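You operate a simulated robot arm through the tools that you are given. There is no shell and no other tool.

The job below is to be done with a simulated robot arm. You get a single attempt, and the scene is never put back.

TASK
Clamp the inky numbering head, brush it clean, work its arm three times.
Fine: wet the green brush in the wash tin and put it back after; the head ends on whole figures; put the lid on the wash tin. Set down upright: green brush. What is to be rubbed or washed off counts as gone when no trace of it is left.

The check looks at the end state, three seconds after you hand in, the way a careful person would. Anything else that was tipped, shoved, dropped, spilled or broken makes it a failure. Lids that push on must go on centred and level and be pressed home; caps that screw on are set level and turned clockwise until they are tight.

THE ROBOT
A 7-joint arm with a three-finger gripper, fixed in place. Base frame: the origin is at the foot of the arm, x ahead of it, y to its left, z up. Readings come in mm, rad, newtons and seconds.
Its first joint turns from -2.897 to 2.897 rad. Payload 2.69 kg.
Tool frame: the origin (TCP) lies between the finger pads and is the grasp point; the fingertips stand 30 mm ahead of it; z points along the fingers, y is the line along which they close. Largest opening 128 mm; the body of the gripper starts 117 mm behind the TCP.
Orientation is that of the tool frame in the base frame, as a unit quaternion [x, y, z, w]. With the fingers straight down and closing along the base's y, the tool's x points along the base's -x, its y along +y and its z along -z.

THE INTERFACE
- The arm moves only by the tool drive_tool. Its argument "moves" is a list of rows, each an object of numbers (a shift or turn left out is 0, a gripper value left out holds the last): "dx", "dy", "dz": the shift along the base's x, y, z in mm; "rx", "ry", "rz": the turn, a rotation vector about the base's x, y, z in rad; "claw": the finger opening in mm, from 0 to 128. In form: [{"dx": .., "dy": .., "dz": .., "rx": .., "ry": .., "rz": .., "claw": ..}, ...]. A call has 1 to 20 rows; each row shifts and turns the commanded pose from where the row before left it. A row lasts 0.2 s, in which the tool goes at most 50 mm and 0.15 rad; a call with a longer step from one row to the next is refused whole, and so is a gripper value outside its range. A pose out of reach is approached as far as the arm can. The call stops where the force on the tool passes 40 N (or 10 N more than at its start, if that is more) or the arm is blocked; 0.2 s more then pass. Each finger halts on what it meets, pressing with about 43 N; the grip force reading is that of the motor and also rises with nothing between the fingers. The clock runs only during rows and for 0.2 s after the last one: add rows that do not move to give the fingers time. It gives the time, the measured TCP pose, the force on the tool (base axes), the opening and the grip force at its end, in the units of the frame above (readings bear some noise), with the torque about the TCP (base axes, N m) and any sound that the robot's microphone picked up.
- Cameras (640 x 400 px; columns grow to the right, rows downward): "scene" is fixed at [408.7, 497.2, 1617.1]; the picture's right is [-0.82, -0.58, 0.00], its down [-0.43, 0.60, -0.67] and it looks along [0.39, -0.55, -0.74] (base axes); focal length 310 px, centre (320, 200). "wrist" rides on the gripper at [58, 54, -131] in the tool frame; the picture's right is [-0.68, 0.74, 0.00], its down [-0.62, -0.57, -0.55] and it looks along [-0.40, -0.37, 0.84] (tool axes); focal length 234 px, centre (320, 200). There is no depth. A picture from a camera that has moved, and an enlarged one, comes with that camera's place and axes in the base frame and with its lens. The place of the scene camera against the robot may be out by one fixed shift of up to 12 mm in any direction.
- get_image(camera): a new picture of that camera. The clock stands still meanwhile.
- lift_body(by): slides the trunk up (or, below 0, down) by that many mm; the arm rides with it, the base frame stays. It gives what a move gives, with no picture.
- zoom(camera, box): a new picture of the part [left, top, right, bottom] of that camera's present view, enlarged. The clock stands still meanwhile.
- sign_off(): hands the job in; it is judged then, once.

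Nothing tells you positions but the pictures and the camera data. Unless the task says otherwise, let go and move clear before handing in.

The tools are called after "Request:" as a command line: name --argument value ..., lists and objects as JSON in quotes. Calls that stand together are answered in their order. drive_tool: Moves the arm, as the interface text tells. Its arguments: {"type":"object","properties":{"moves":{"type":"array","items":{"type":"object","properties":{"dx":{"type":"number"},"dy":{"type":"number"},"dz":{"type":"number"},"rx":{"type":"number"},"ry":{"type":"number"},"rz":{"type":"number"},"claw":{"type":"number"}}}}},"required":["moves"]} The other tools are called the same way: lift_body (by) slides the trunk up or down; get_image (camera) takes a picture; zoom (camera, box) takes an enlarged picture of a part of a camera's view; sign_off () hands the job in.

At the start:

```text
time_s: 0.0
eef_pos: [584.1, -71.8, 1253.2]
ee_rot: [0.001, 1.0, 0.0, 0.0]
wrist_force: [-0.2, 0.4, 0.4]
wrist_torque: [0.0, -0.04, 0.01]
grip_width: 128.0
grip_force: 0.2
trunk travel left (down, up): [-250.0, 100.0]
```

scene: 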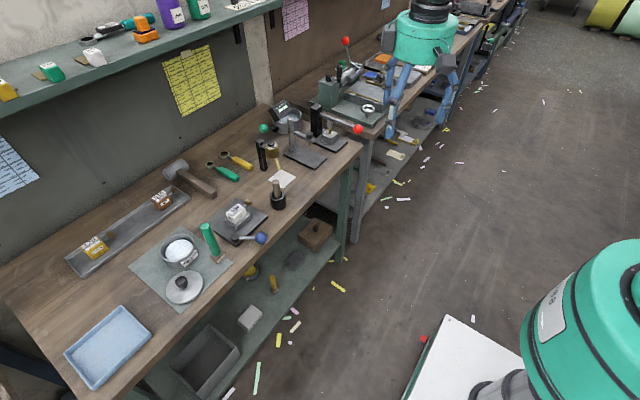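
wrist: 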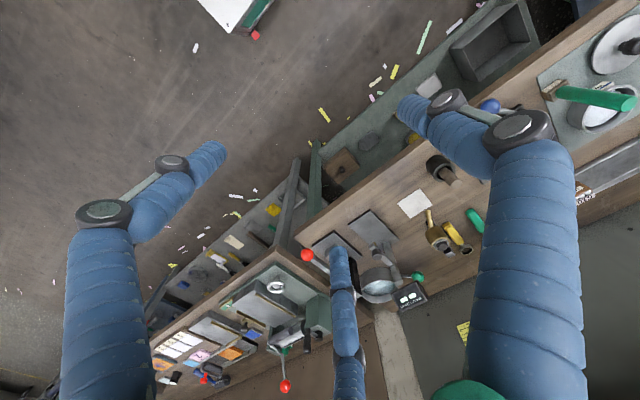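

I see a bench with a wash tin, a green brush, a clamp with a blue-knob handle, and several numbering heads. I'll look closer before moving anything.

Request:
zoom --camera "scene" --box '[120, 190, 280, 310]'

Request:
zoom --camera "scene" --box '[40, 180, 200, 290]'

Request:
zoom --camera "scene" --box '[220, 90, 380, 190]'

Request:
zoom --camera "scene" --box '[200, 180, 300, 250]'

Request:
zoom --camera "scene" --box '[0, 0, 260, 160]'

```text
3.33 times, centred on (200, 250) of scene
camera zoom: at [408.7, 497.2, 1617.1], right [-0.82, -0.58, 0.0], down [-0.43, 0.6, -0.67], along [0.39, -0.55, -0.74], focal length 1033 px, centre (720, 33)
```

zoom: 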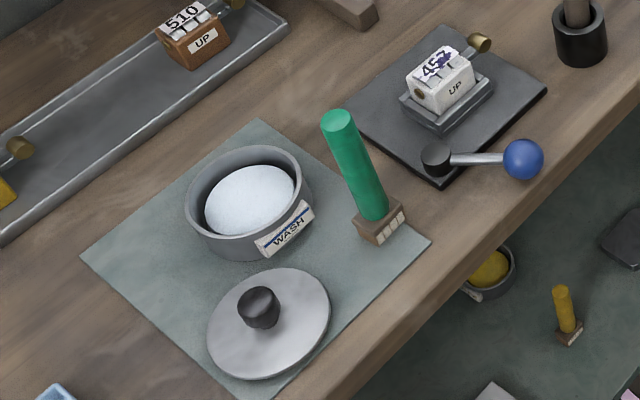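

```text
3.64 times, centred on (120, 235) of scene
camera zoom: at [408.7, 497.2, 1617.1], right [-0.82, -0.58, 0.0], down [-0.43, 0.6, -0.67], along [0.39, -0.55, -0.74], focal length 1126 px, centre (1047, 73)
```

zoom: 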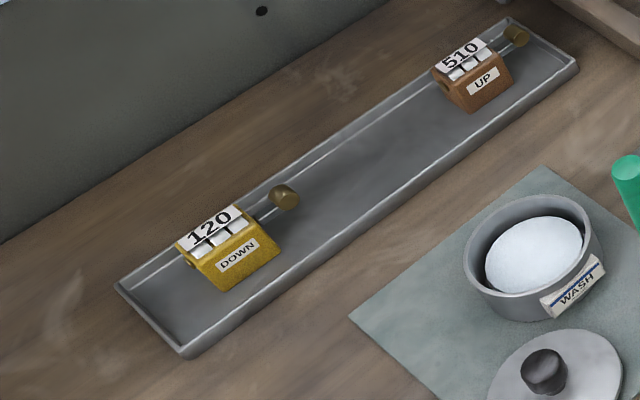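

```text
4.00 times, centred on (300, 140) of scene
camera zoom: at [408.7, 497.2, 1617.1], right [-0.82, -0.58, 0.0], down [-0.43, 0.6, -0.67], along [0.39, -0.55, -0.74], focal length 1239 px, centre (400, 440)
```

zoom: 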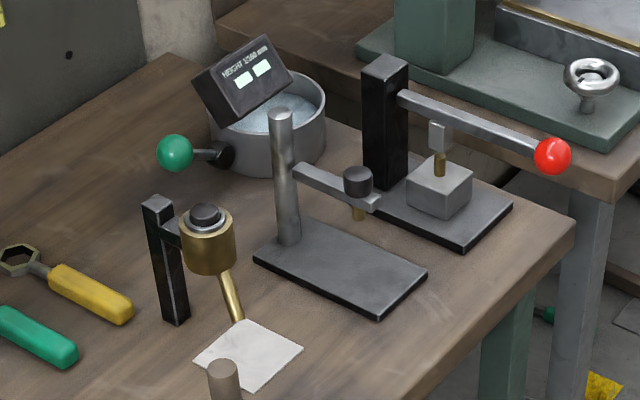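

```text
5.71 times, centred on (250, 215) of scene
camera zoom: at [408.7, 497.2, 1617.1], right [-0.82, -0.58, 0.0], down [-0.43, 0.6, -0.67], along [0.39, -0.55, -0.74], focal length 1770 px, centre (720, 114)
```

zoom: 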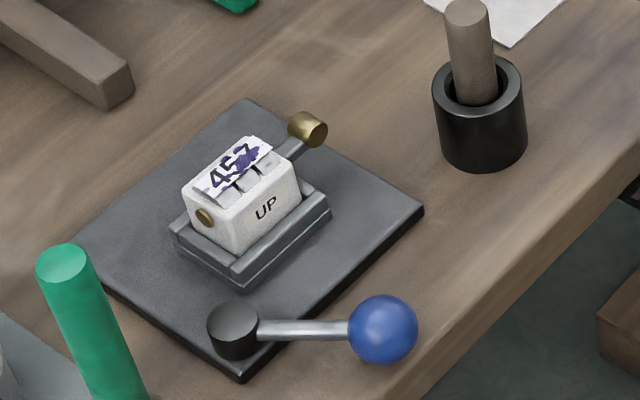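

```text
2.46 times, centred on (130, 80) of scene
camera zoom: at [408.7, 497.2, 1617.1], right [-0.82, -0.58, 0.0], down [-0.43, 0.6, -0.67], along [0.39, -0.55, -0.74], focal length 762 px, centre (788, 495)
```

zoom: 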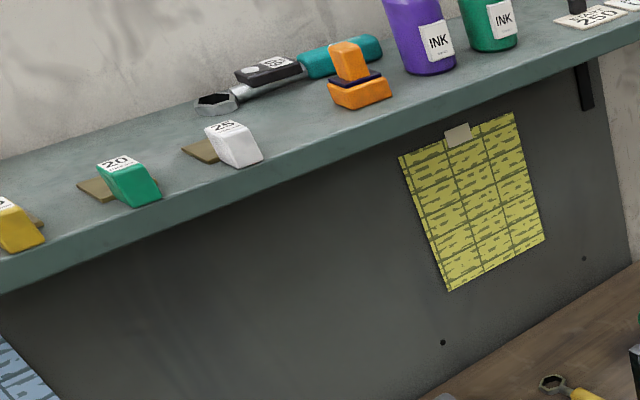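

The inky head (457, smeared) sits in the open vise with the blue-knob handle. I'll look at my gripper and at the wrist view in detail to calibrate.

Request:
zoom --camera "scene" --box '[320, 0, 520, 160]'

Request:
zoom --camera "wrist" --box '[380, 0, 640, 160]'

Request:
zoom --camera "scene" --box '[460, 220, 640, 400]'

```text
2.50 times, centred on (420, 80) of scene
camera zoom: at [408.7, 497.2, 1617.1], right [-0.82, -0.58, 0.0], down [-0.43, 0.6, -0.67], along [0.39, -0.55, -0.74], focal length 774 px, centre (70, 500)
```

zoom: 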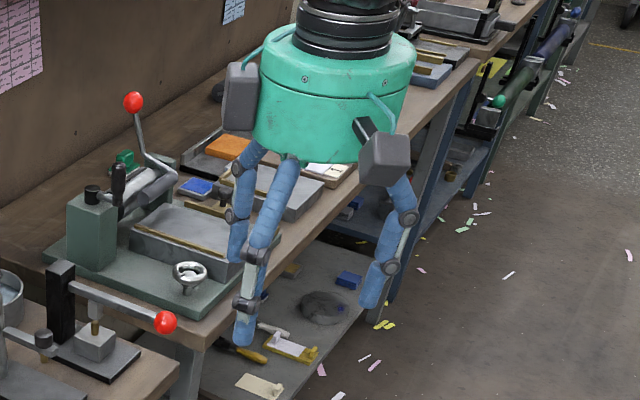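

```text
2.46 times, centred on (510, 80) of wrist
camera zoom: at [528.2, -16.7, 1384.3], right [0.68, 0.74, 0.0], down [0.62, -0.57, 0.55], along [0.4, -0.37, -0.84], focal length 576 px, centre (-148, 495)
```

zoom: 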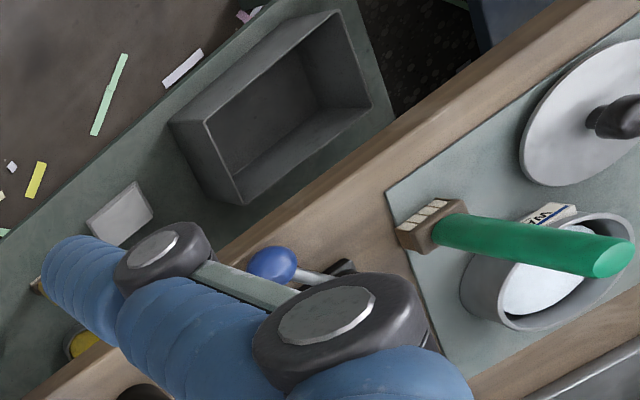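

```text
2.22 times, centred on (550, 310) of scene
camera zoom: at [408.7, 497.2, 1617.1], right [-0.82, -0.58, 0.0], down [-0.43, 0.6, -0.67], along [0.39, -0.55, -0.74], focal length 688 px, centre (-191, -44)
```

zoom: 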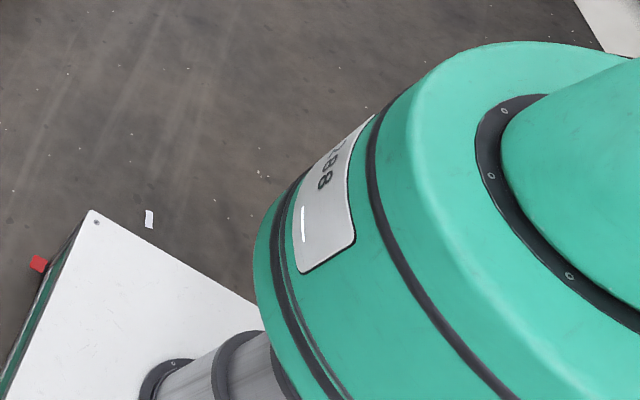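

I think the bench front edge is near x≈840 with its top somewhere around z≈850–880. I'll move the gripper, high up, over to the vise area to look with the wrist camera from a known pose.

Request:
drive_tool --moves '[{"dx": 20, "dy": 32, "dz": 0}, {"dx": 20, "dy": 32, "dz": 0}, {"dx": 20, "dy": 32, "dz": 0}, {"dx": 20, "dy": 32, "dz": 0}, {"dx": 20, "dy": 32, "dz": 0}, {"dx": 20, "dy": 32, "dz": 0}, {}]'

Request:
get_image --camera "wrist"

Request:
get_image --camera "scene"

```text
time_s: 1.6
eef_pos: [706.5, 119.2, 1252.2]
ee_rot: [0.0, 1.0, 0.0, 0.0]
wrist_force: [-0.3, 0.6, -0.8]
wrist_torque: [-0.03, 0.02, 0.02]
grip_width: 127.9
grip_force: 0.1
trunk travel left (down, up): [-250.0, 100.0]
```

```text
taken
camera wrist: at [649.3, 173.5, 1383.6], right [0.68, 0.74, 0.0], down [0.62, -0.57, 0.55], along [0.4, -0.37, -0.84], focal length 234 px, centre (320, 200)
```

wrist: 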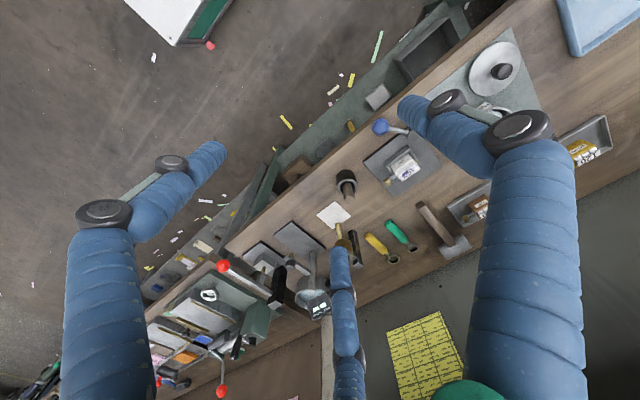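

```text
taken
```

scene: 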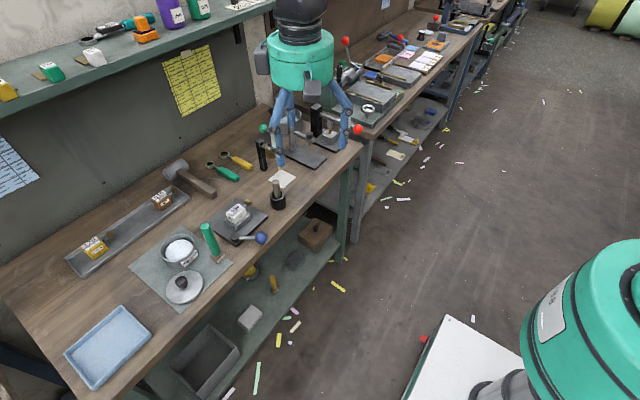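

The blue knob triangulates to about (838, 172, 880), with the bench top near z≈850. I'll move closer for detailed views.

Request:
drive_tool --moves '[{"dx": 11, "dy": 16, "dz": -40}, {"dx": 11, "dy": 16, "dz": -40}, {"dx": 11, "dy": 16, "dz": -40}, {"dx": 11, "dy": 16, "dz": -40}, {"dx": 11, "dy": 16, "dz": -40}, {}]'

Request:
get_image --camera "wrist"

Request:
zoom --camera "wrist" --box '[220, 60, 420, 260]'

```text
time_s: 3.0
eef_pos: [763.5, 200.1, 1055.3]
ee_rot: [0.0, 1.0, 0.0, 0.0]
wrist_force: [0.7, 0.0, -1.2]
wrist_torque: [-0.03, 0.04, 0.01]
grip_width: 127.7
grip_force: 0.1
trunk travel left (down, up): [-250.0, 100.0]
```

```text
taken
camera wrist: at [706.0, 252.9, 1186.5], right [0.68, 0.74, 0.0], down [0.62, -0.57, 0.55], along [0.4, -0.37, -0.84], focal length 234 px, centre (320, 200)
```

wrist: 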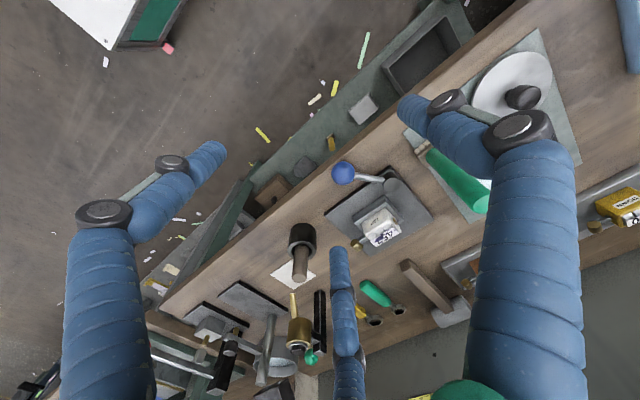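

```text
2.00 times, centred on (320, 160) of wrist
camera zoom: at [706.0, 252.9, 1186.5], right [0.68, 0.74, 0.0], down [0.62, -0.57, 0.55], along [0.4, -0.37, -0.84], focal length 468 px, centre (320, 280)
```

zoom: 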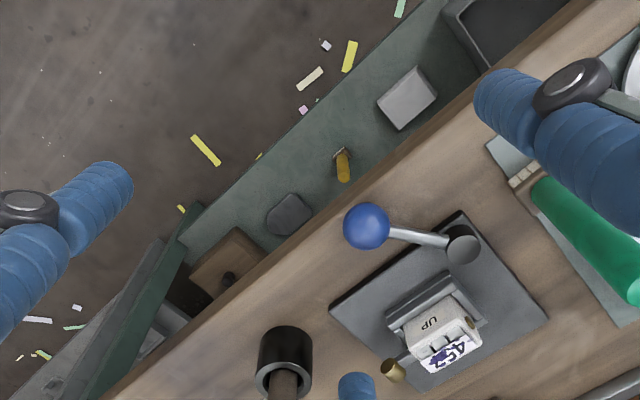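

The three drawn fingers don't quite match a two-finger description, so I'll close the gripper in free air and see how it behaves.

Request:
drive_tool --moves '[{"claw": 40}, {}, {}, {}]'

Request:
get_image --camera "wrist"

Request:
zoom --camera "scene" --box '[160, 60, 360, 260]'

Request:
drive_tool --moves '[{"claw": 0}, {}, {}, {}]'

Request:
get_image --camera "wrist"

Request:
zoom --camera "scene" --box '[160, 60, 360, 260]'

```text
time_s: 4.0
eef_pos: [761.0, 198.2, 1055.8]
ee_rot: [0.001, 1.0, -0.001, 0.0]
wrist_force: [-0.2, 0.2, 0.7]
wrist_torque: [0.01, 0.03, 0.01]
grip_width: 40.1
grip_force: 0.1
trunk travel left (down, up): [-250.0, 100.0]
```

```text
taken
camera wrist: at [705.4, 252.4, 1186.9], right [0.68, 0.74, 0.0], down [0.62, -0.57, 0.55], along [0.4, -0.37, -0.84], focal length 234 px, centre (320, 200)
```

wrist: 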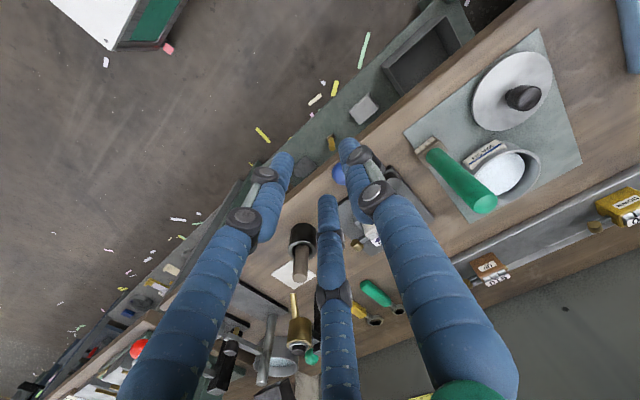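

```text
2.00 times, centred on (260, 160) of scene
camera zoom: at [408.7, 497.2, 1617.1], right [-0.82, -0.58, 0.0], down [-0.43, 0.6, -0.67], along [0.39, -0.55, -0.74], focal length 620 px, centre (440, 280)
```

zoom: 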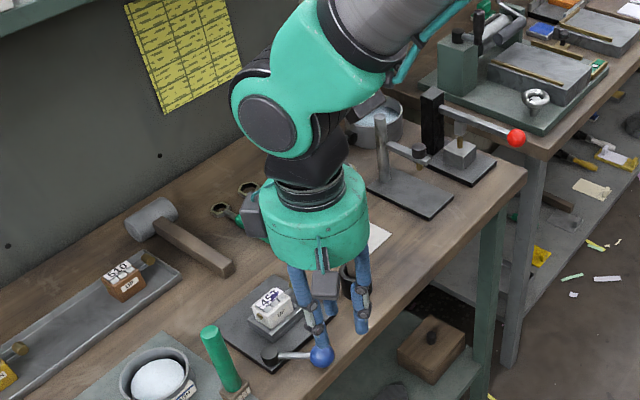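

```text
time_s: 5.0
eef_pos: [762.4, 198.7, 1055.6]
ee_rot: [0.0, 1.0, 0.0, -0.001]
wrist_force: [0.1, 0.0, -0.2]
wrist_torque: [0.0, 0.02, -0.02]
grip_width: 2.0
grip_force: 31.3
trunk travel left (down, up): [-250.0, 100.0]
```

```text
taken
camera wrist: at [705.3, 252.4, 1187.0], right [0.68, 0.74, 0.0], down [0.62, -0.57, 0.55], along [0.4, -0.37, -0.84], focal length 234 px, centre (320, 200)
```

wrist: 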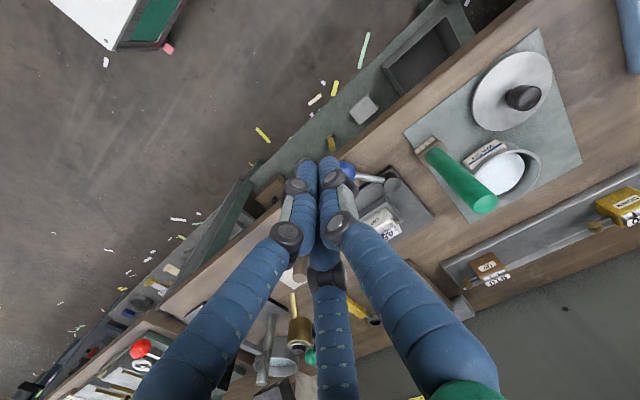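

```text
2.00 times, centred on (260, 160) of scene
camera zoom: at [408.7, 497.2, 1617.1], right [-0.82, -0.58, 0.0], down [-0.43, 0.6, -0.67], along [0.39, -0.55, -0.74], focal length 620 px, centre (440, 280)
```

zoom: 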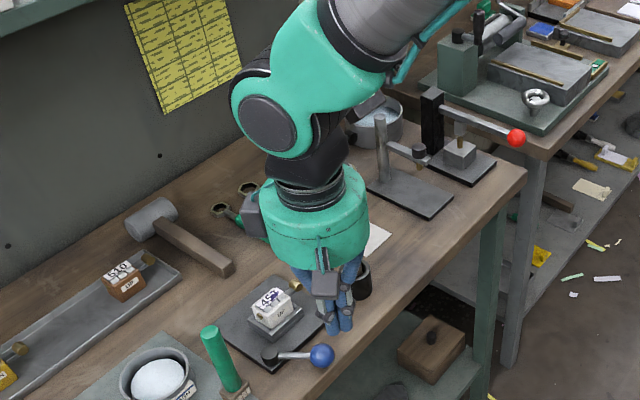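

With the gripper closed the view to the side is clear. I'll zoom on the tin, brush, lid and vise.

Request:
zoom --camera "wrist" --box '[390, 30, 590, 230]'

Request:
zoom --camera "wrist" --box '[320, 140, 440, 260]'

Request:
zoom --camera "wrist" --box '[410, 130, 530, 230]'

Request:
zoom --camera "scene" --box '[190, 190, 280, 250]'

```text
2.00 times, centred on (490, 130) of wrist
camera zoom: at [705.3, 252.4, 1187.0], right [0.68, 0.74, 0.0], down [0.62, -0.57, 0.55], along [0.4, -0.37, -0.84], focal length 468 px, centre (-20, 340)
```

zoom: 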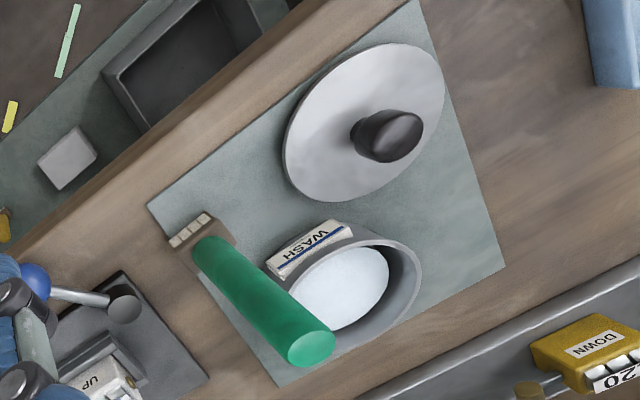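

```text
3.33 times, centred on (380, 200) of wrist
camera zoom: at [705.3, 252.4, 1187.0], right [0.68, 0.74, 0.0], down [0.62, -0.57, 0.55], along [0.4, -0.37, -0.84], focal length 781 px, centre (120, 200)
```

zoom: 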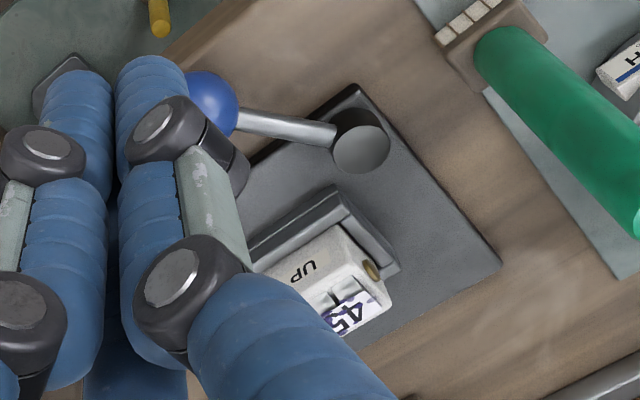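

```text
4.00 times, centred on (470, 180) of wrist
camera zoom: at [705.3, 252.4, 1187.0], right [0.68, 0.74, 0.0], down [0.62, -0.57, 0.55], along [0.4, -0.37, -0.84], focal length 937 px, centre (-280, 280)
```

zoom: 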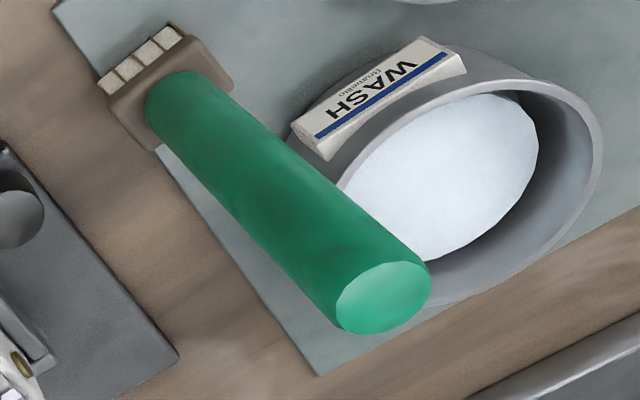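

```text
6.67 times, centred on (235, 220) of scene
camera zoom: at [408.7, 497.2, 1617.1], right [-0.82, -0.58, 0.0], down [-0.43, 0.6, -0.67], along [0.39, -0.55, -0.74], focal length 2065 px, centre (887, 67)
```

zoom: 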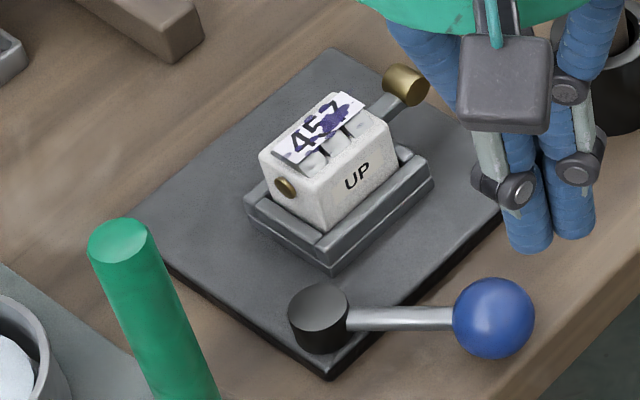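

My estimates: brush handle at (906, 285) with its top at z≈1000, tin at about (991, 339), lid at about (906, 400), head at about (953, 164), and arm knob at about (945, 116). The tin is near the reach limit, so I'll test reach up high first.

Request:
drive_tool --moves '[{"dz": 45, "claw": 30}, {"dx": 35, "dy": 21}, {"dx": 35, "dy": 21}, {"dx": 35, "dy": 21}, {"dx": 35, "dy": 21}, {"dx": 35, "dy": 21}, {"dx": 35, "dy": 21}, {"dx": 18, "dy": 14}, {}, {}]'

Request:
get_image --camera "wrist"

Request:
get_image --camera "scene"

```text
time_s: 7.2
eef_pos: [987.3, 343.3, 1097.8]
ee_rot: [0.001, 1.0, 0.0, -0.001]
wrist_force: [-0.1, -0.3, 1.2]
wrist_torque: [0.0, -0.05, -0.02]
grip_width: 30.2
grip_force: 0.0
trunk travel left (down, up): [-250.0, 100.0]
```

```text
taken
camera wrist: at [930.3, 396.3, 1229.2], right [0.68, 0.74, 0.0], down [0.62, -0.57, 0.55], along [0.4, -0.37, -0.84], focal length 234 px, centre (320, 200)
```

wrist: 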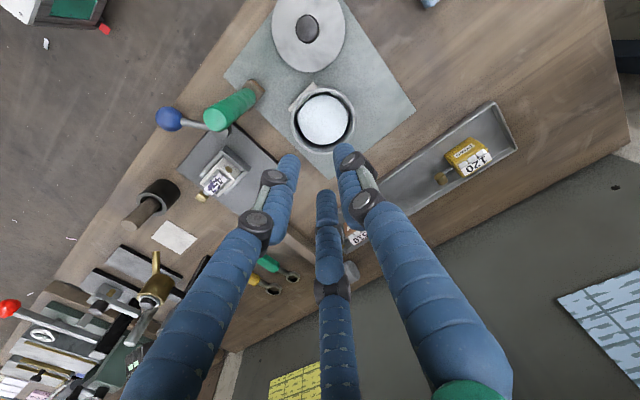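

```text
taken
```

scene: 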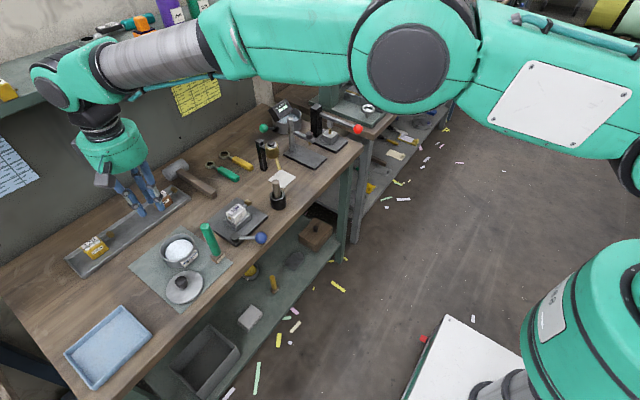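

The arm reaches there at this height. I'll use this viewpoint to measure the tin, brush, lid and head more precisely.

Request:
zoom --camera "wrist" --box '[220, 0, 420, 160]'

Request:
zoom --camera "wrist" --box '[150, 80, 290, 210]'

Request:
zoom --camera "wrist" --box '[190, 140, 260, 200]'

```text
2.50 times, centred on (320, 80) of wrist
camera zoom: at [930.3, 396.3, 1229.2], right [0.68, 0.74, 0.0], down [0.62, -0.57, 0.55], along [0.4, -0.37, -0.84], focal length 585 px, centre (320, 500)
```

zoom: 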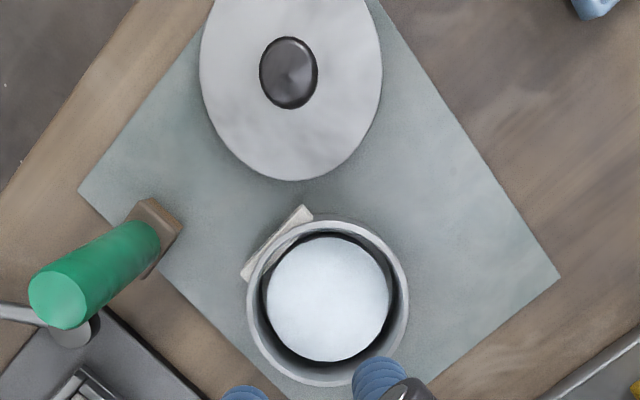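

```text
3.08 times, centred on (220, 145) of wrist
camera zoom: at [930.3, 396.3, 1229.2], right [0.68, 0.74, 0.0], down [0.62, -0.57, 0.55], along [0.4, -0.37, -0.84], focal length 720 px, centre (628, 369)
```

zoom: 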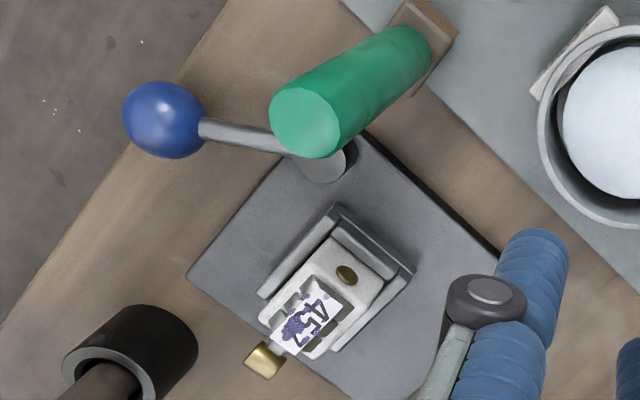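

```text
6.67 times, centred on (225, 170) of wrist
camera zoom: at [930.3, 396.3, 1229.2], right [0.68, 0.74, 0.0], down [0.62, -0.57, 0.55], along [0.4, -0.37, -0.84], focal length 1561 px, centre (953, 400)
```

zoom: 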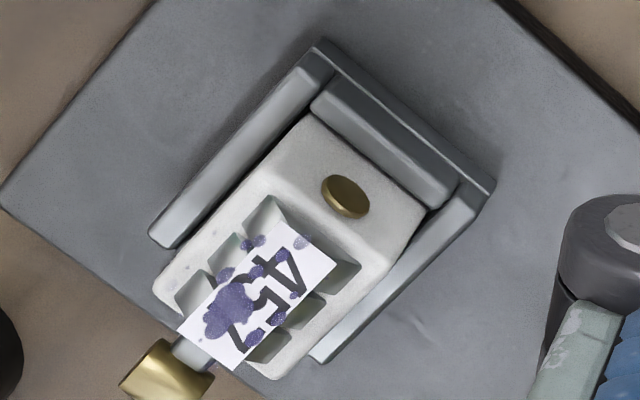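

Positions are consistent. I'll zoom in on the brush and head a bit more to understand the bristle orientation and the clamp jaws.

Request:
zoom --camera "scene" --box '[195, 215, 240, 270]'

Request:
zoom --camera "scene" --box '[215, 190, 275, 250]'

Request:
zoom --camera "scene" --box '[155, 225, 225, 305]'

```text
7.27 times, centred on (218, 242) of scene
camera zoom: at [408.7, 497.2, 1617.1], right [-0.82, -0.58, 0.0], down [-0.43, 0.6, -0.67], along [0.39, -0.55, -0.74], focal length 2253 px, centre (1066, -109)
```

zoom: 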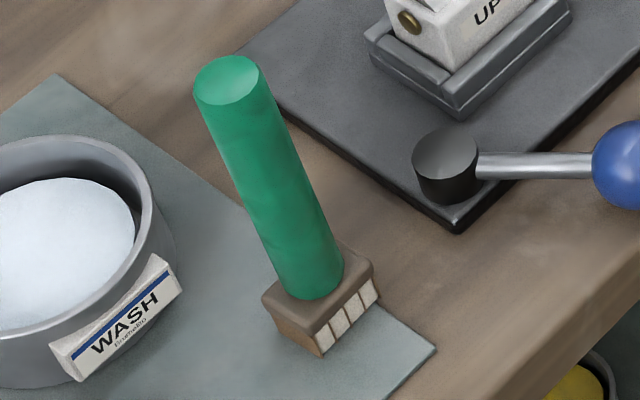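

```text
6.67 times, centred on (245, 220) of scene
camera zoom: at [408.7, 497.2, 1617.1], right [-0.82, -0.58, 0.0], down [-0.43, 0.6, -0.67], along [0.39, -0.55, -0.74], focal length 2065 px, centre (820, 67)
```

zoom: 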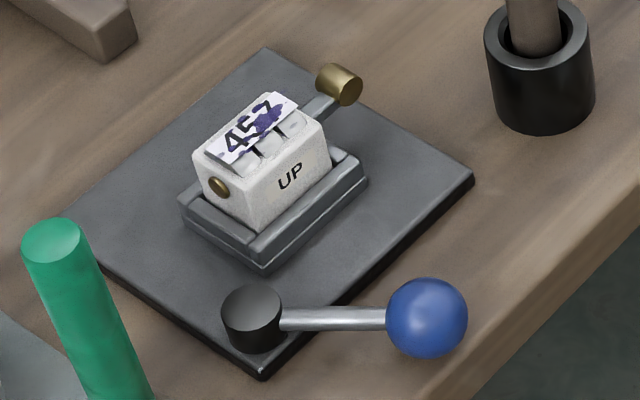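

```text
5.00 times, centred on (190, 265) of scene
camera zoom: at [408.7, 497.2, 1617.1], right [-0.82, -0.58, 0.0], down [-0.43, 0.6, -0.67], along [0.39, -0.55, -0.74], focal length 1549 px, centre (970, -125)
```

zoom: 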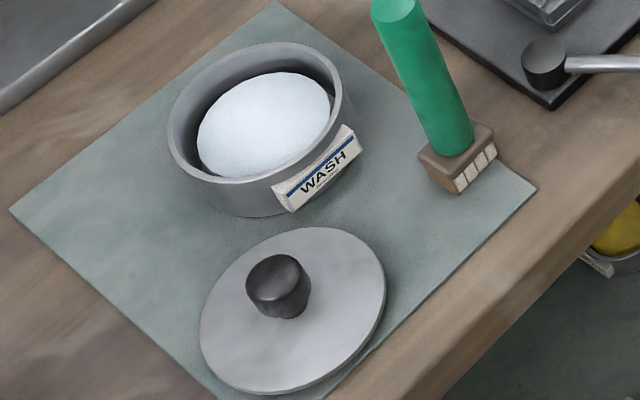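

The zooms are re-rendered sharply, so I'll zoom harder on the head, jaws and arm from the scene camera.

Request:
zoom --camera "scene" --box '[222, 198, 254, 218]'

Request:
zoom --camera "scene" --box '[222, 215, 272, 247]'

Request:
zoom --camera "wrist" --box '[196, 146, 252, 186]'

Request:
zoom --camera "scene" --box '[262, 170, 292, 212]'

```text
16.00 times, centred on (238, 208) of scene
camera zoom: at [408.7, 497.2, 1617.1], right [-0.82, -0.58, 0.0], down [-0.43, 0.6, -0.67], along [0.39, -0.55, -0.74], focal length 4957 px, centre (1632, 72)
```

zoom: 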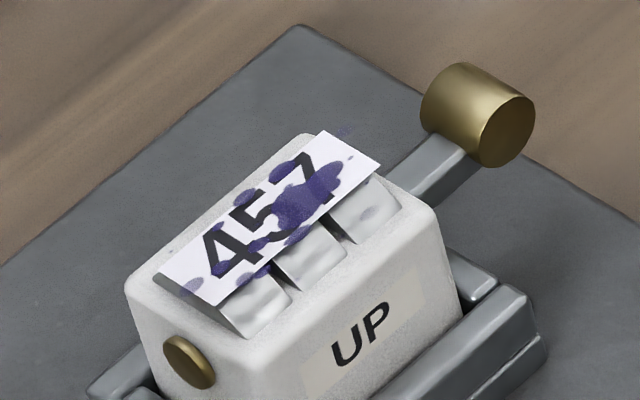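

```text
12.50 times, centred on (247, 231) of scene
camera zoom: at [408.7, 497.2, 1617.1], right [-0.82, -0.58, 0.0], down [-0.43, 0.6, -0.67], along [0.39, -0.55, -0.74], focal length 3872 px, centre (1232, -188)
```

zoom: 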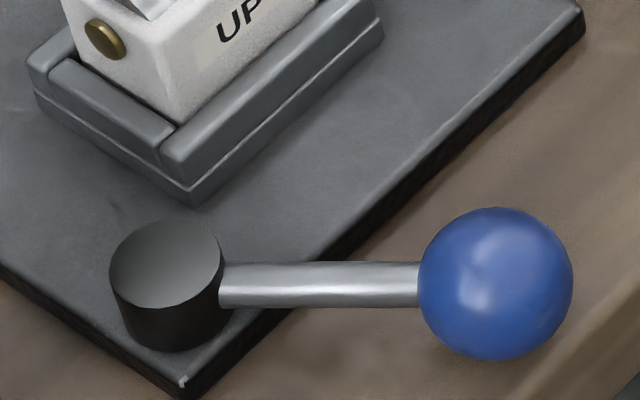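

```text
10.00 times, centred on (224, 166) of wrist
camera zoom: at [930.3, 396.3, 1229.2], right [0.68, 0.74, 0.0], down [0.62, -0.57, 0.55], along [0.4, -0.37, -0.84], focal length 2342 px, centre (1280, 540)
```

zoom: 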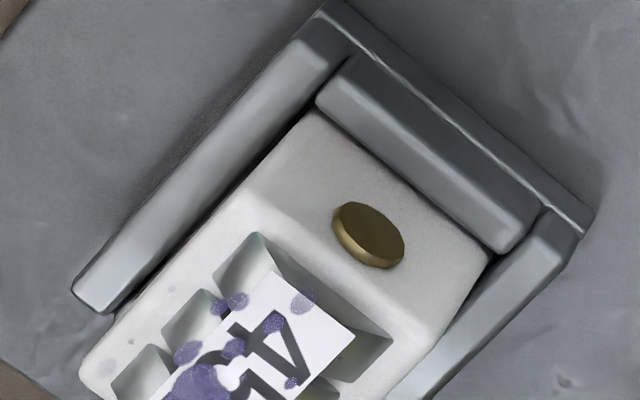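

```text
9.52 times, centred on (277, 191) of scene
camera zoom: at [408.7, 497.2, 1617.1], right [-0.82, -0.58, 0.0], down [-0.43, 0.6, -0.67], along [0.39, -0.55, -0.74], focal length 2950 px, centre (730, 286)
```

zoom: 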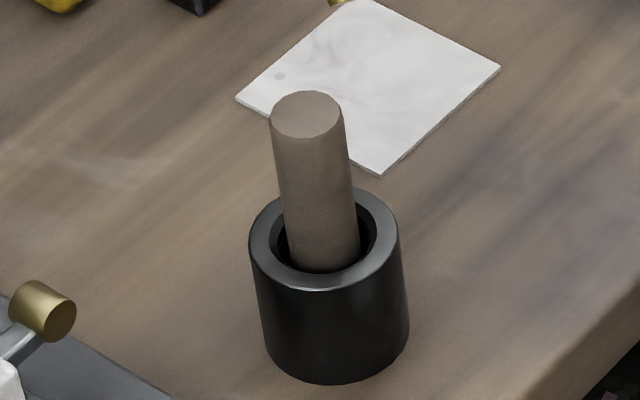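

The lever swings about the hub at roughly (907, 215). I'll go to the −y side of the blue knob with closed fingers, ready to push it clockwise, and check the alignment before touching.

Request:
drive_tool --moves '[{"dx": -20, "dy": -36, "claw": 0}, {"dx": -20, "dy": -36}, {"dx": -20, "dy": -36}, {"dx": -20, "dy": -36}, {"dx": -20, "dy": -36}, {"dx": -20, "dy": -33}, {"dz": -40}, {"dz": -40}, {"dz": -40}, {"dz": -30}, {}]'

Request:
get_image --camera "wrist"

Request:
zoom --camera "scene" --box '[200, 170, 300, 250]'

```text
time_s: 9.6
eef_pos: [866.2, 127.6, 947.5]
ee_rot: [-0.001, 1.0, 0.001, 0.0]
wrist_force: [0.6, 0.0, -0.5]
wrist_torque: [-0.03, 0.07, -0.03]
grip_width: 2.1
grip_force: 31.3
trunk travel left (down, up): [-250.0, 100.0]
```

```text
taken
camera wrist: at [810.7, 181.2, 1078.8], right [0.68, 0.74, 0.0], down [0.62, -0.57, 0.55], along [0.4, -0.37, -0.84], focal length 234 px, centre (320, 200)
```

wrist: 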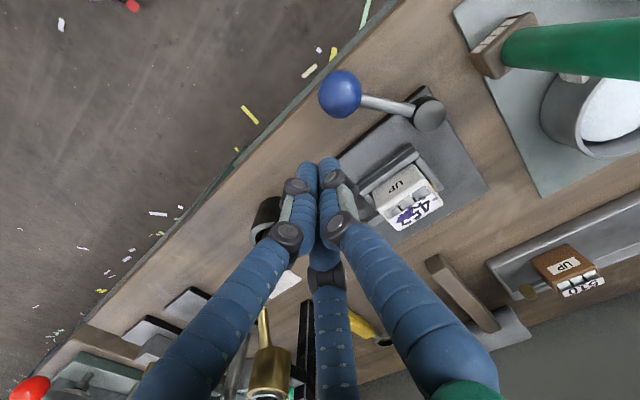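

```text
5.00 times, centred on (250, 210) of scene
camera zoom: at [408.7, 497.2, 1617.1], right [-0.82, -0.58, 0.0], down [-0.43, 0.6, -0.67], along [0.39, -0.55, -0.74], focal length 1549 px, centre (670, 150)
```

zoom: 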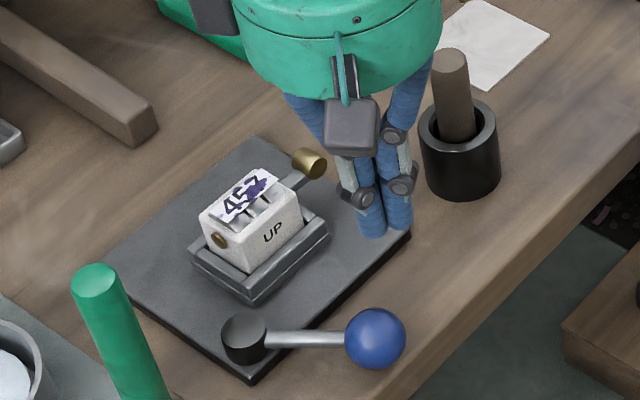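

Fingers are placed well. I'll drop to knob height and begin pushing the knob clockwise in small steps.

Request:
drive_tool --moves '[{"dz": -25}, {"dz": -25}, {}, {"dx": -8, "dy": 22}, {"dx": -8, "dy": 7}, {"dx": -8, "dy": 7}, {"dx": -6, "dy": 9}, {"dx": -5, "dy": 9}, {}]'

Request:
zoom --camera "scene" --box '[200, 170, 300, 250]'

```text
time_s: 10.7
eef_pos: [862.4, 145.5, 898.6]
ee_rot: [0.001, 1.0, -0.001, 0.005]
wrist_force: [2.5, -12.2, 5.8]
wrist_torque: [-0.66, 0.12, 0.05]
grip_width: 2.2
grip_force: 30.9
trunk travel left (down, up): [-250.0, 100.0]
stopped in row 5: the force on the tool passed its limit at 52 N (the readings are from after the stop); the commanded pose is now the measured one
```

```text
5.00 times, centred on (250, 210) of scene
camera zoom: at [408.7, 497.2, 1617.1], right [-0.82, -0.58, 0.0], down [-0.43, 0.6, -0.67], along [0.39, -0.55, -0.74], focal length 1549 px, centre (670, 150)
```

zoom: 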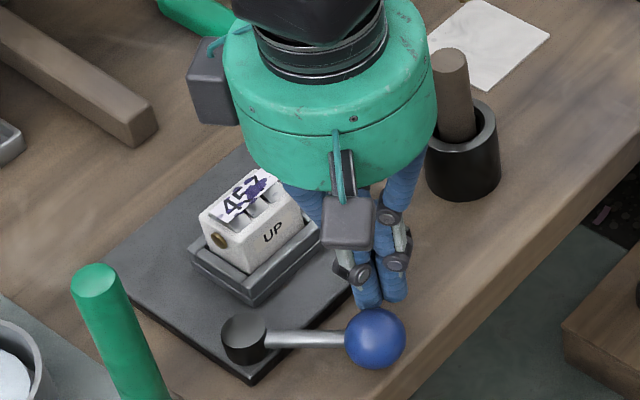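

The push met a hard stop at 52 N, possibly because I hit it fast. I'll try again slowly to see whether it yields this way.

Request:
drive_tool --moves '[{"dx": -1, "dy": 1.5}, {"dx": -1, "dy": 1.5}, {"dx": -1, "dy": 1.5}, {"dx": -1, "dy": 1.5}, {}]'

Request:
zoom --camera "scene" --box '[222, 198, 272, 247]'

```text
time_s: 11.3
eef_pos: [863.4, 145.2, 901.8]
ee_rot: [0.001, 1.0, -0.002, 0.006]
wrist_force: [4.4, -5.5, 1.8]
wrist_torque: [-0.18, -0.01, -0.07]
grip_width: 2.1
grip_force: 32.0
trunk travel left (down, up): [-250.0, 100.0]
stopped in row 3: the force on the tool passed its limit at 42 N (the readings are from after the stop); the commanded pose is now the measured one
```

```text
8.16 times, centred on (247, 222) of scene
camera zoom: at [408.7, 497.2, 1617.1], right [-0.82, -0.58, 0.0], down [-0.43, 0.6, -0.67], along [0.39, -0.55, -0.74], focal length 2529 px, centre (916, 16)
```

zoom: 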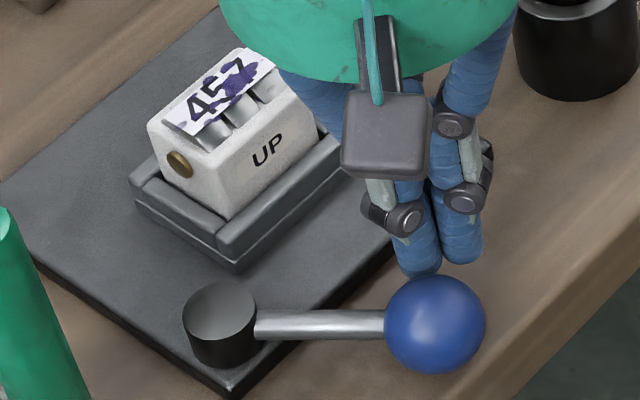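

Clockwise is against a hard stop, so the clamp must close counter-clockwise. I'll lift over the knob to its other side and push gently that way.

Request:
drive_tool --moves '[{"dx": 3, "dy": -5}, {"dz": 30}, {"dz": 25}, {"dx": -20, "dy": 30}, {"dx": -25, "dy": 37}, {"dz": -28}, {"dz": -27}, {}]'

Request:
get_image --camera "wrist"

Request:
zoom --camera "scene" --box '[200, 180, 300, 260]'

```text
time_s: 13.1
eef_pos: [819.7, 206.7, 900.6]
ee_rot: [0.003, 1.0, -0.001, 0.005]
wrist_force: [0.3, 0.6, -0.9]
wrist_torque: [-0.02, 0.02, 0.01]
grip_width: 2.2
grip_force: 31.4
trunk travel left (down, up): [-250.0, 100.0]
```

```text
taken
camera wrist: at [762.1, 261.3, 1031.8], right [0.68, 0.73, 0.01], down [0.61, -0.57, 0.56], along [0.41, -0.37, -0.83], focal length 234 px, centre (320, 200)
```

wrist: 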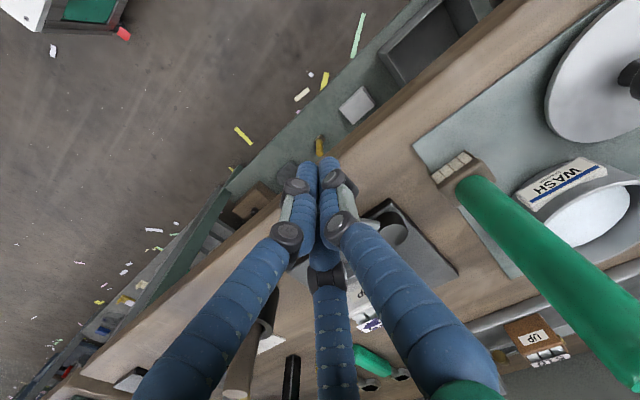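

```text
5.00 times, centred on (250, 220) of scene
camera zoom: at [408.7, 497.2, 1617.1], right [-0.82, -0.58, 0.0], down [-0.43, 0.6, -0.67], along [0.39, -0.55, -0.74], focal length 1549 px, centre (670, 100)
```

zoom: 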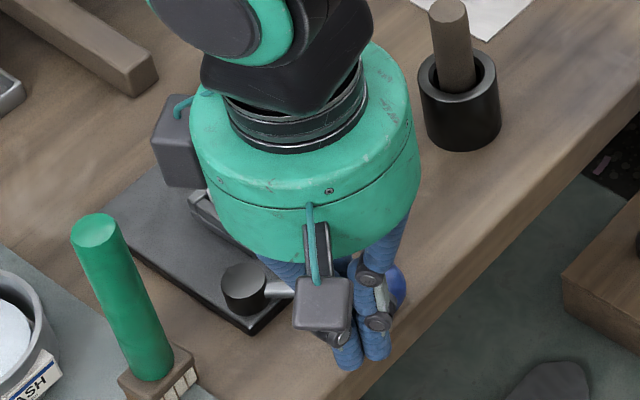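

I'm on the far side of the knob now. Pushing counter-clockwise slowly.

Request:
drive_tool --moves '[{"dx": 2, "dy": -3}, {"dx": 2, "dy": -3}, {"dx": 2, "dy": -3}, {"dx": 2, "dy": -3}, {"dx": 2, "dy": -4}, {"dx": 2, "dy": -4}, {"dx": 2, "dy": -4}, {"dx": 2, "dy": -4}, {}]'

Request:
zoom --camera "scene" --box '[200, 180, 300, 260]'

```text
time_s: 15.1
eef_pos: [836.1, 180.8, 901.0]
ee_rot: [0.001, 1.0, -0.002, 0.004]
wrist_force: [0.1, 0.9, 0.9]
wrist_torque: [0.01, 0.0, -0.01]
grip_width: 2.2
grip_force: 30.8
trunk travel left (down, up): [-250.0, 100.0]
```

```text
5.00 times, centred on (250, 220) of scene
camera zoom: at [408.7, 497.2, 1617.1], right [-0.82, -0.58, 0.0], down [-0.43, 0.6, -0.67], along [0.39, -0.55, -0.74], focal length 1549 px, centre (670, 100)
```

zoom: 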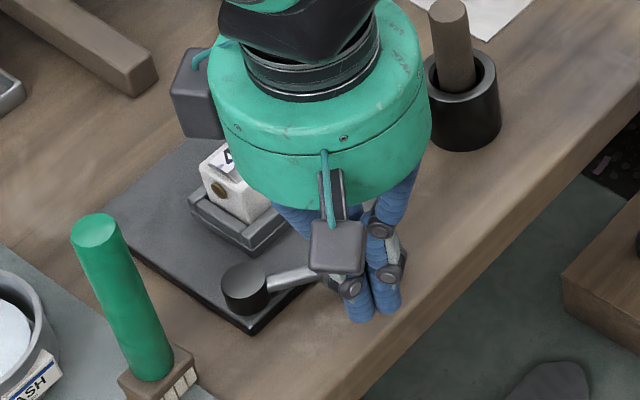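

The lever turns freely counter-clockwise. I'll continue along its arc.

Request:
drive_tool --moves '[{"dx": 2, "dy": -4}, {"dx": 3, "dy": -4}, {"dx": 3, "dy": -4}, {"dx": 3, "dy": -4}, {"dx": 3, "dy": -3}, {"dx": 4, "dy": -3}, {"dx": 4, "dy": -3}, {"dx": 4, "dy": -3}, {}]'

Request:
zoom --camera "scene" --box '[200, 180, 300, 260]'

Request:
get_image --camera "wrist"

```text
time_s: 17.1
eef_pos: [862.0, 154.8, 900.3]
ee_rot: [0.002, 1.0, -0.001, 0.005]
wrist_force: [0.0, -0.4, -0.4]
wrist_torque: [-0.03, 0.01, 0.01]
grip_width: 2.2
grip_force: 31.2
trunk travel left (down, up): [-250.0, 100.0]
```

```text
5.00 times, centred on (250, 220) of scene
camera zoom: at [408.7, 497.2, 1617.1], right [-0.82, -0.58, 0.0], down [-0.43, 0.6, -0.67], along [0.39, -0.55, -0.74], focal length 1549 px, centre (670, 100)
```

zoom: 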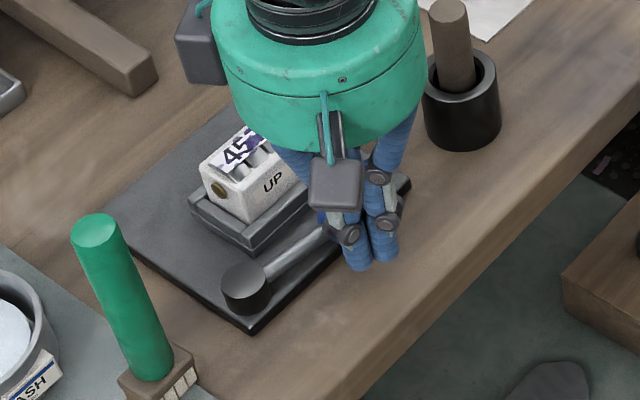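

```text
taken
camera wrist: at [804.9, 208.0, 1031.3], right [0.68, 0.73, 0.01], down [0.61, -0.57, 0.56], along [0.41, -0.37, -0.83], focal length 234 px, centre (320, 200)
```

wrist: 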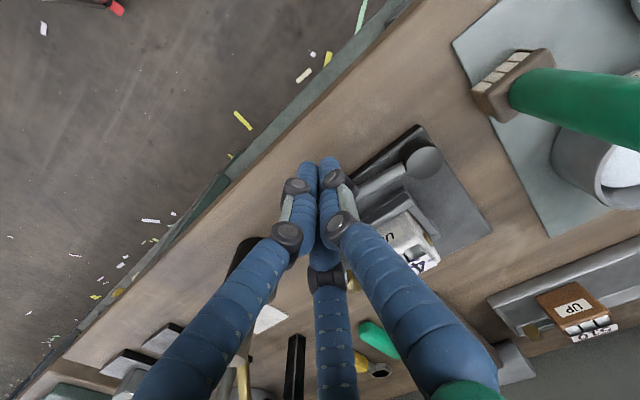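

No resistance yet at about 43°. I'll keep going in small steps until it tightens.

Request:
drive_tool --moves '[{"dx": 3, "dy": -2}, {"dx": 3, "dy": -2}, {"dx": 3, "dy": -2}, {"dx": 3, "dy": -2}, {"dx": 3, "dy": -1}, {"dx": 3, "dy": -1}, {}]'

Request:
zoom --camera "scene" --box '[210, 190, 280, 250]'

```text
time_s: 18.7
eef_pos: [878.6, 143.2, 899.6]
ee_rot: [0.002, 1.0, -0.002, 0.005]
wrist_force: [-17.0, 5.7, 0.9]
wrist_torque: [0.15, 0.39, 0.0]
grip_width: 2.0
grip_force: 31.5
trunk travel left (down, up): [-250.0, 100.0]
```

```text
6.67 times, centred on (245, 220) of scene
camera zoom: at [408.7, 497.2, 1617.1], right [-0.82, -0.58, 0.0], down [-0.43, 0.6, -0.67], along [0.39, -0.55, -0.74], focal length 2065 px, centre (820, 67)
```

zoom: 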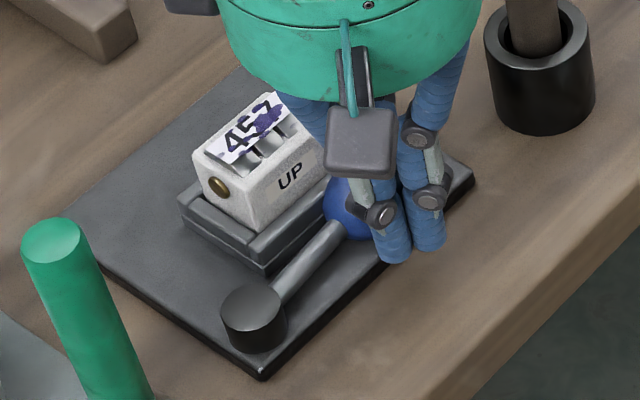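

Resistance has reached 17 N. I'll back off a little and lift to see whether the jaws have closed on the head.

Request:
drive_tool --moves '[{"dx": -8, "dy": 2}, {"dz": 45}, {"dz": 45}, {"dx": 0, "dy": -25, "dz": 30}, {"dy": -40}, {}]'

Request:
zoom --camera "scene" --box '[215, 195, 270, 240]'

Request:
get_image --camera "wrist"

```text
time_s: 20.1
eef_pos: [875.1, 78.0, 1019.0]
ee_rot: [0.002, 1.0, 0.0, 0.005]
wrist_force: [0.2, -0.1, -0.6]
wrist_torque: [0.07, 0.04, 0.02]
grip_width: 2.2
grip_force: 31.6
trunk travel left (down, up): [-250.0, 100.0]
```

```text
8.89 times, centred on (242, 218) of scene
camera zoom: at [408.7, 497.2, 1617.1], right [-0.82, -0.58, 0.0], down [-0.43, 0.6, -0.67], along [0.39, -0.55, -0.74], focal length 2754 px, centre (1009, 44)
```

zoom: 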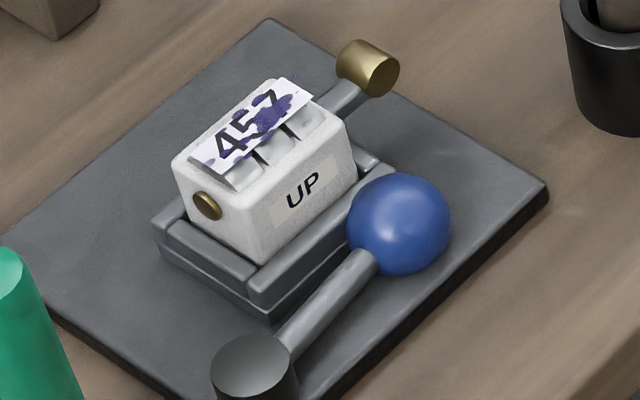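

```text
taken
camera wrist: at [817.1, 131.2, 1149.6], right [0.68, 0.73, 0.01], down [0.61, -0.57, 0.56], along [0.41, -0.37, -0.83], focal length 234 px, centre (320, 200)
```

wrist: 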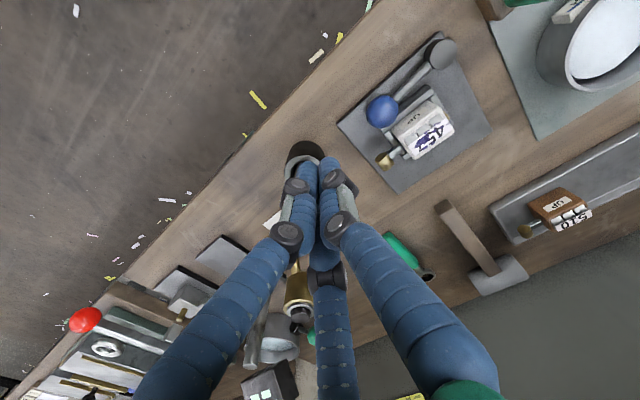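

Request:
zoom --camera "wrist" --box '[350, 70, 480, 170]'

Request:
zoom --camera "scene" --box '[222, 198, 254, 230]'

Request:
zoom --camera "wrist" --box '[385, 85, 465, 145]'

```text
4.00 times, centred on (415, 120) of wrist
camera zoom: at [817.1, 131.2, 1149.6], right [0.68, 0.73, 0.01], down [0.61, -0.57, 0.56], along [0.41, -0.37, -0.83], focal length 937 px, centre (-60, 520)
```

zoom: 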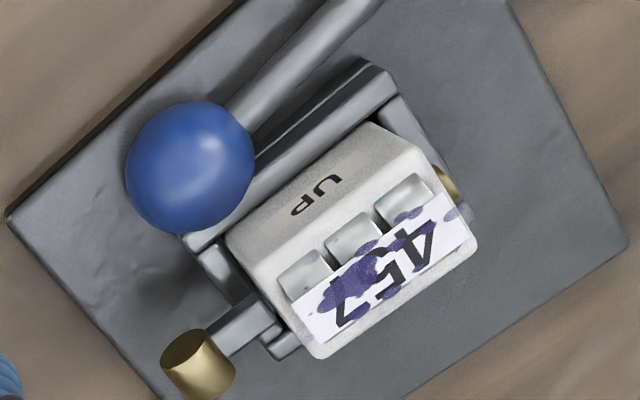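

```text
12.50 times, centred on (238, 214) of scene
camera zoom: at [408.7, 497.2, 1617.1], right [-0.82, -0.58, 0.0], down [-0.43, 0.6, -0.67], along [0.39, -0.55, -0.74], focal length 3872 px, centre (1345, 25)
```

zoom: 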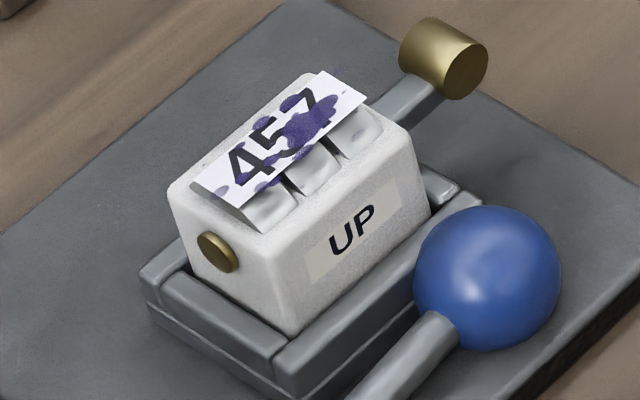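

```text
6.67 times, centred on (425, 115) of wrist
camera zoom: at [817.1, 131.2, 1149.6], right [0.68, 0.73, 0.01], down [0.61, -0.57, 0.56], along [0.41, -0.37, -0.83], focal length 1561 px, centre (-380, 767)
```

zoom: 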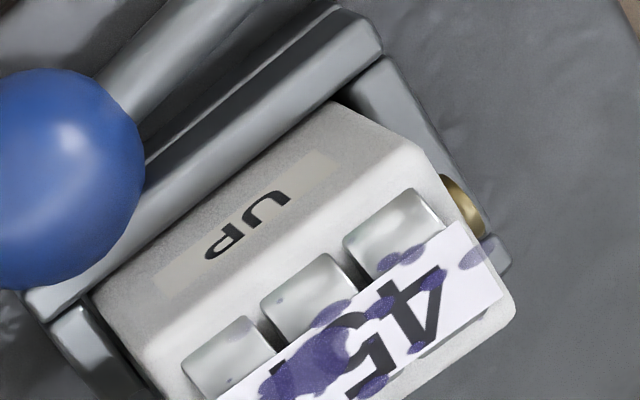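

The front jaw bar has closed onto the head, and the lever stays put at about 60°. I'll press it once more, gently, to be sure it's home.

Request:
drive_tool --moves '[{"dy": 30}, {"dx": -8, "dy": 35}, {"dz": -40}, {"dz": -40}, {"dz": -39}, {"dx": 3}, {"dx": 3}, {"dx": 2}, {"dx": 2}, {"dx": 1}, {"dx": 1}, {"dx": 1}, {"dx": 1}, {}]'

```text
time_s: 23.1
eef_pos: [878.3, 144.9, 901.6]
ee_rot: [0.002, 1.0, -0.001, 0.006]
wrist_force: [0.5, 0.5, 0.0]
wrist_torque: [0.03, 0.02, 0.01]
grip_width: 2.1
grip_force: 31.3
trunk travel left (down, up): [-250.0, 100.0]
```

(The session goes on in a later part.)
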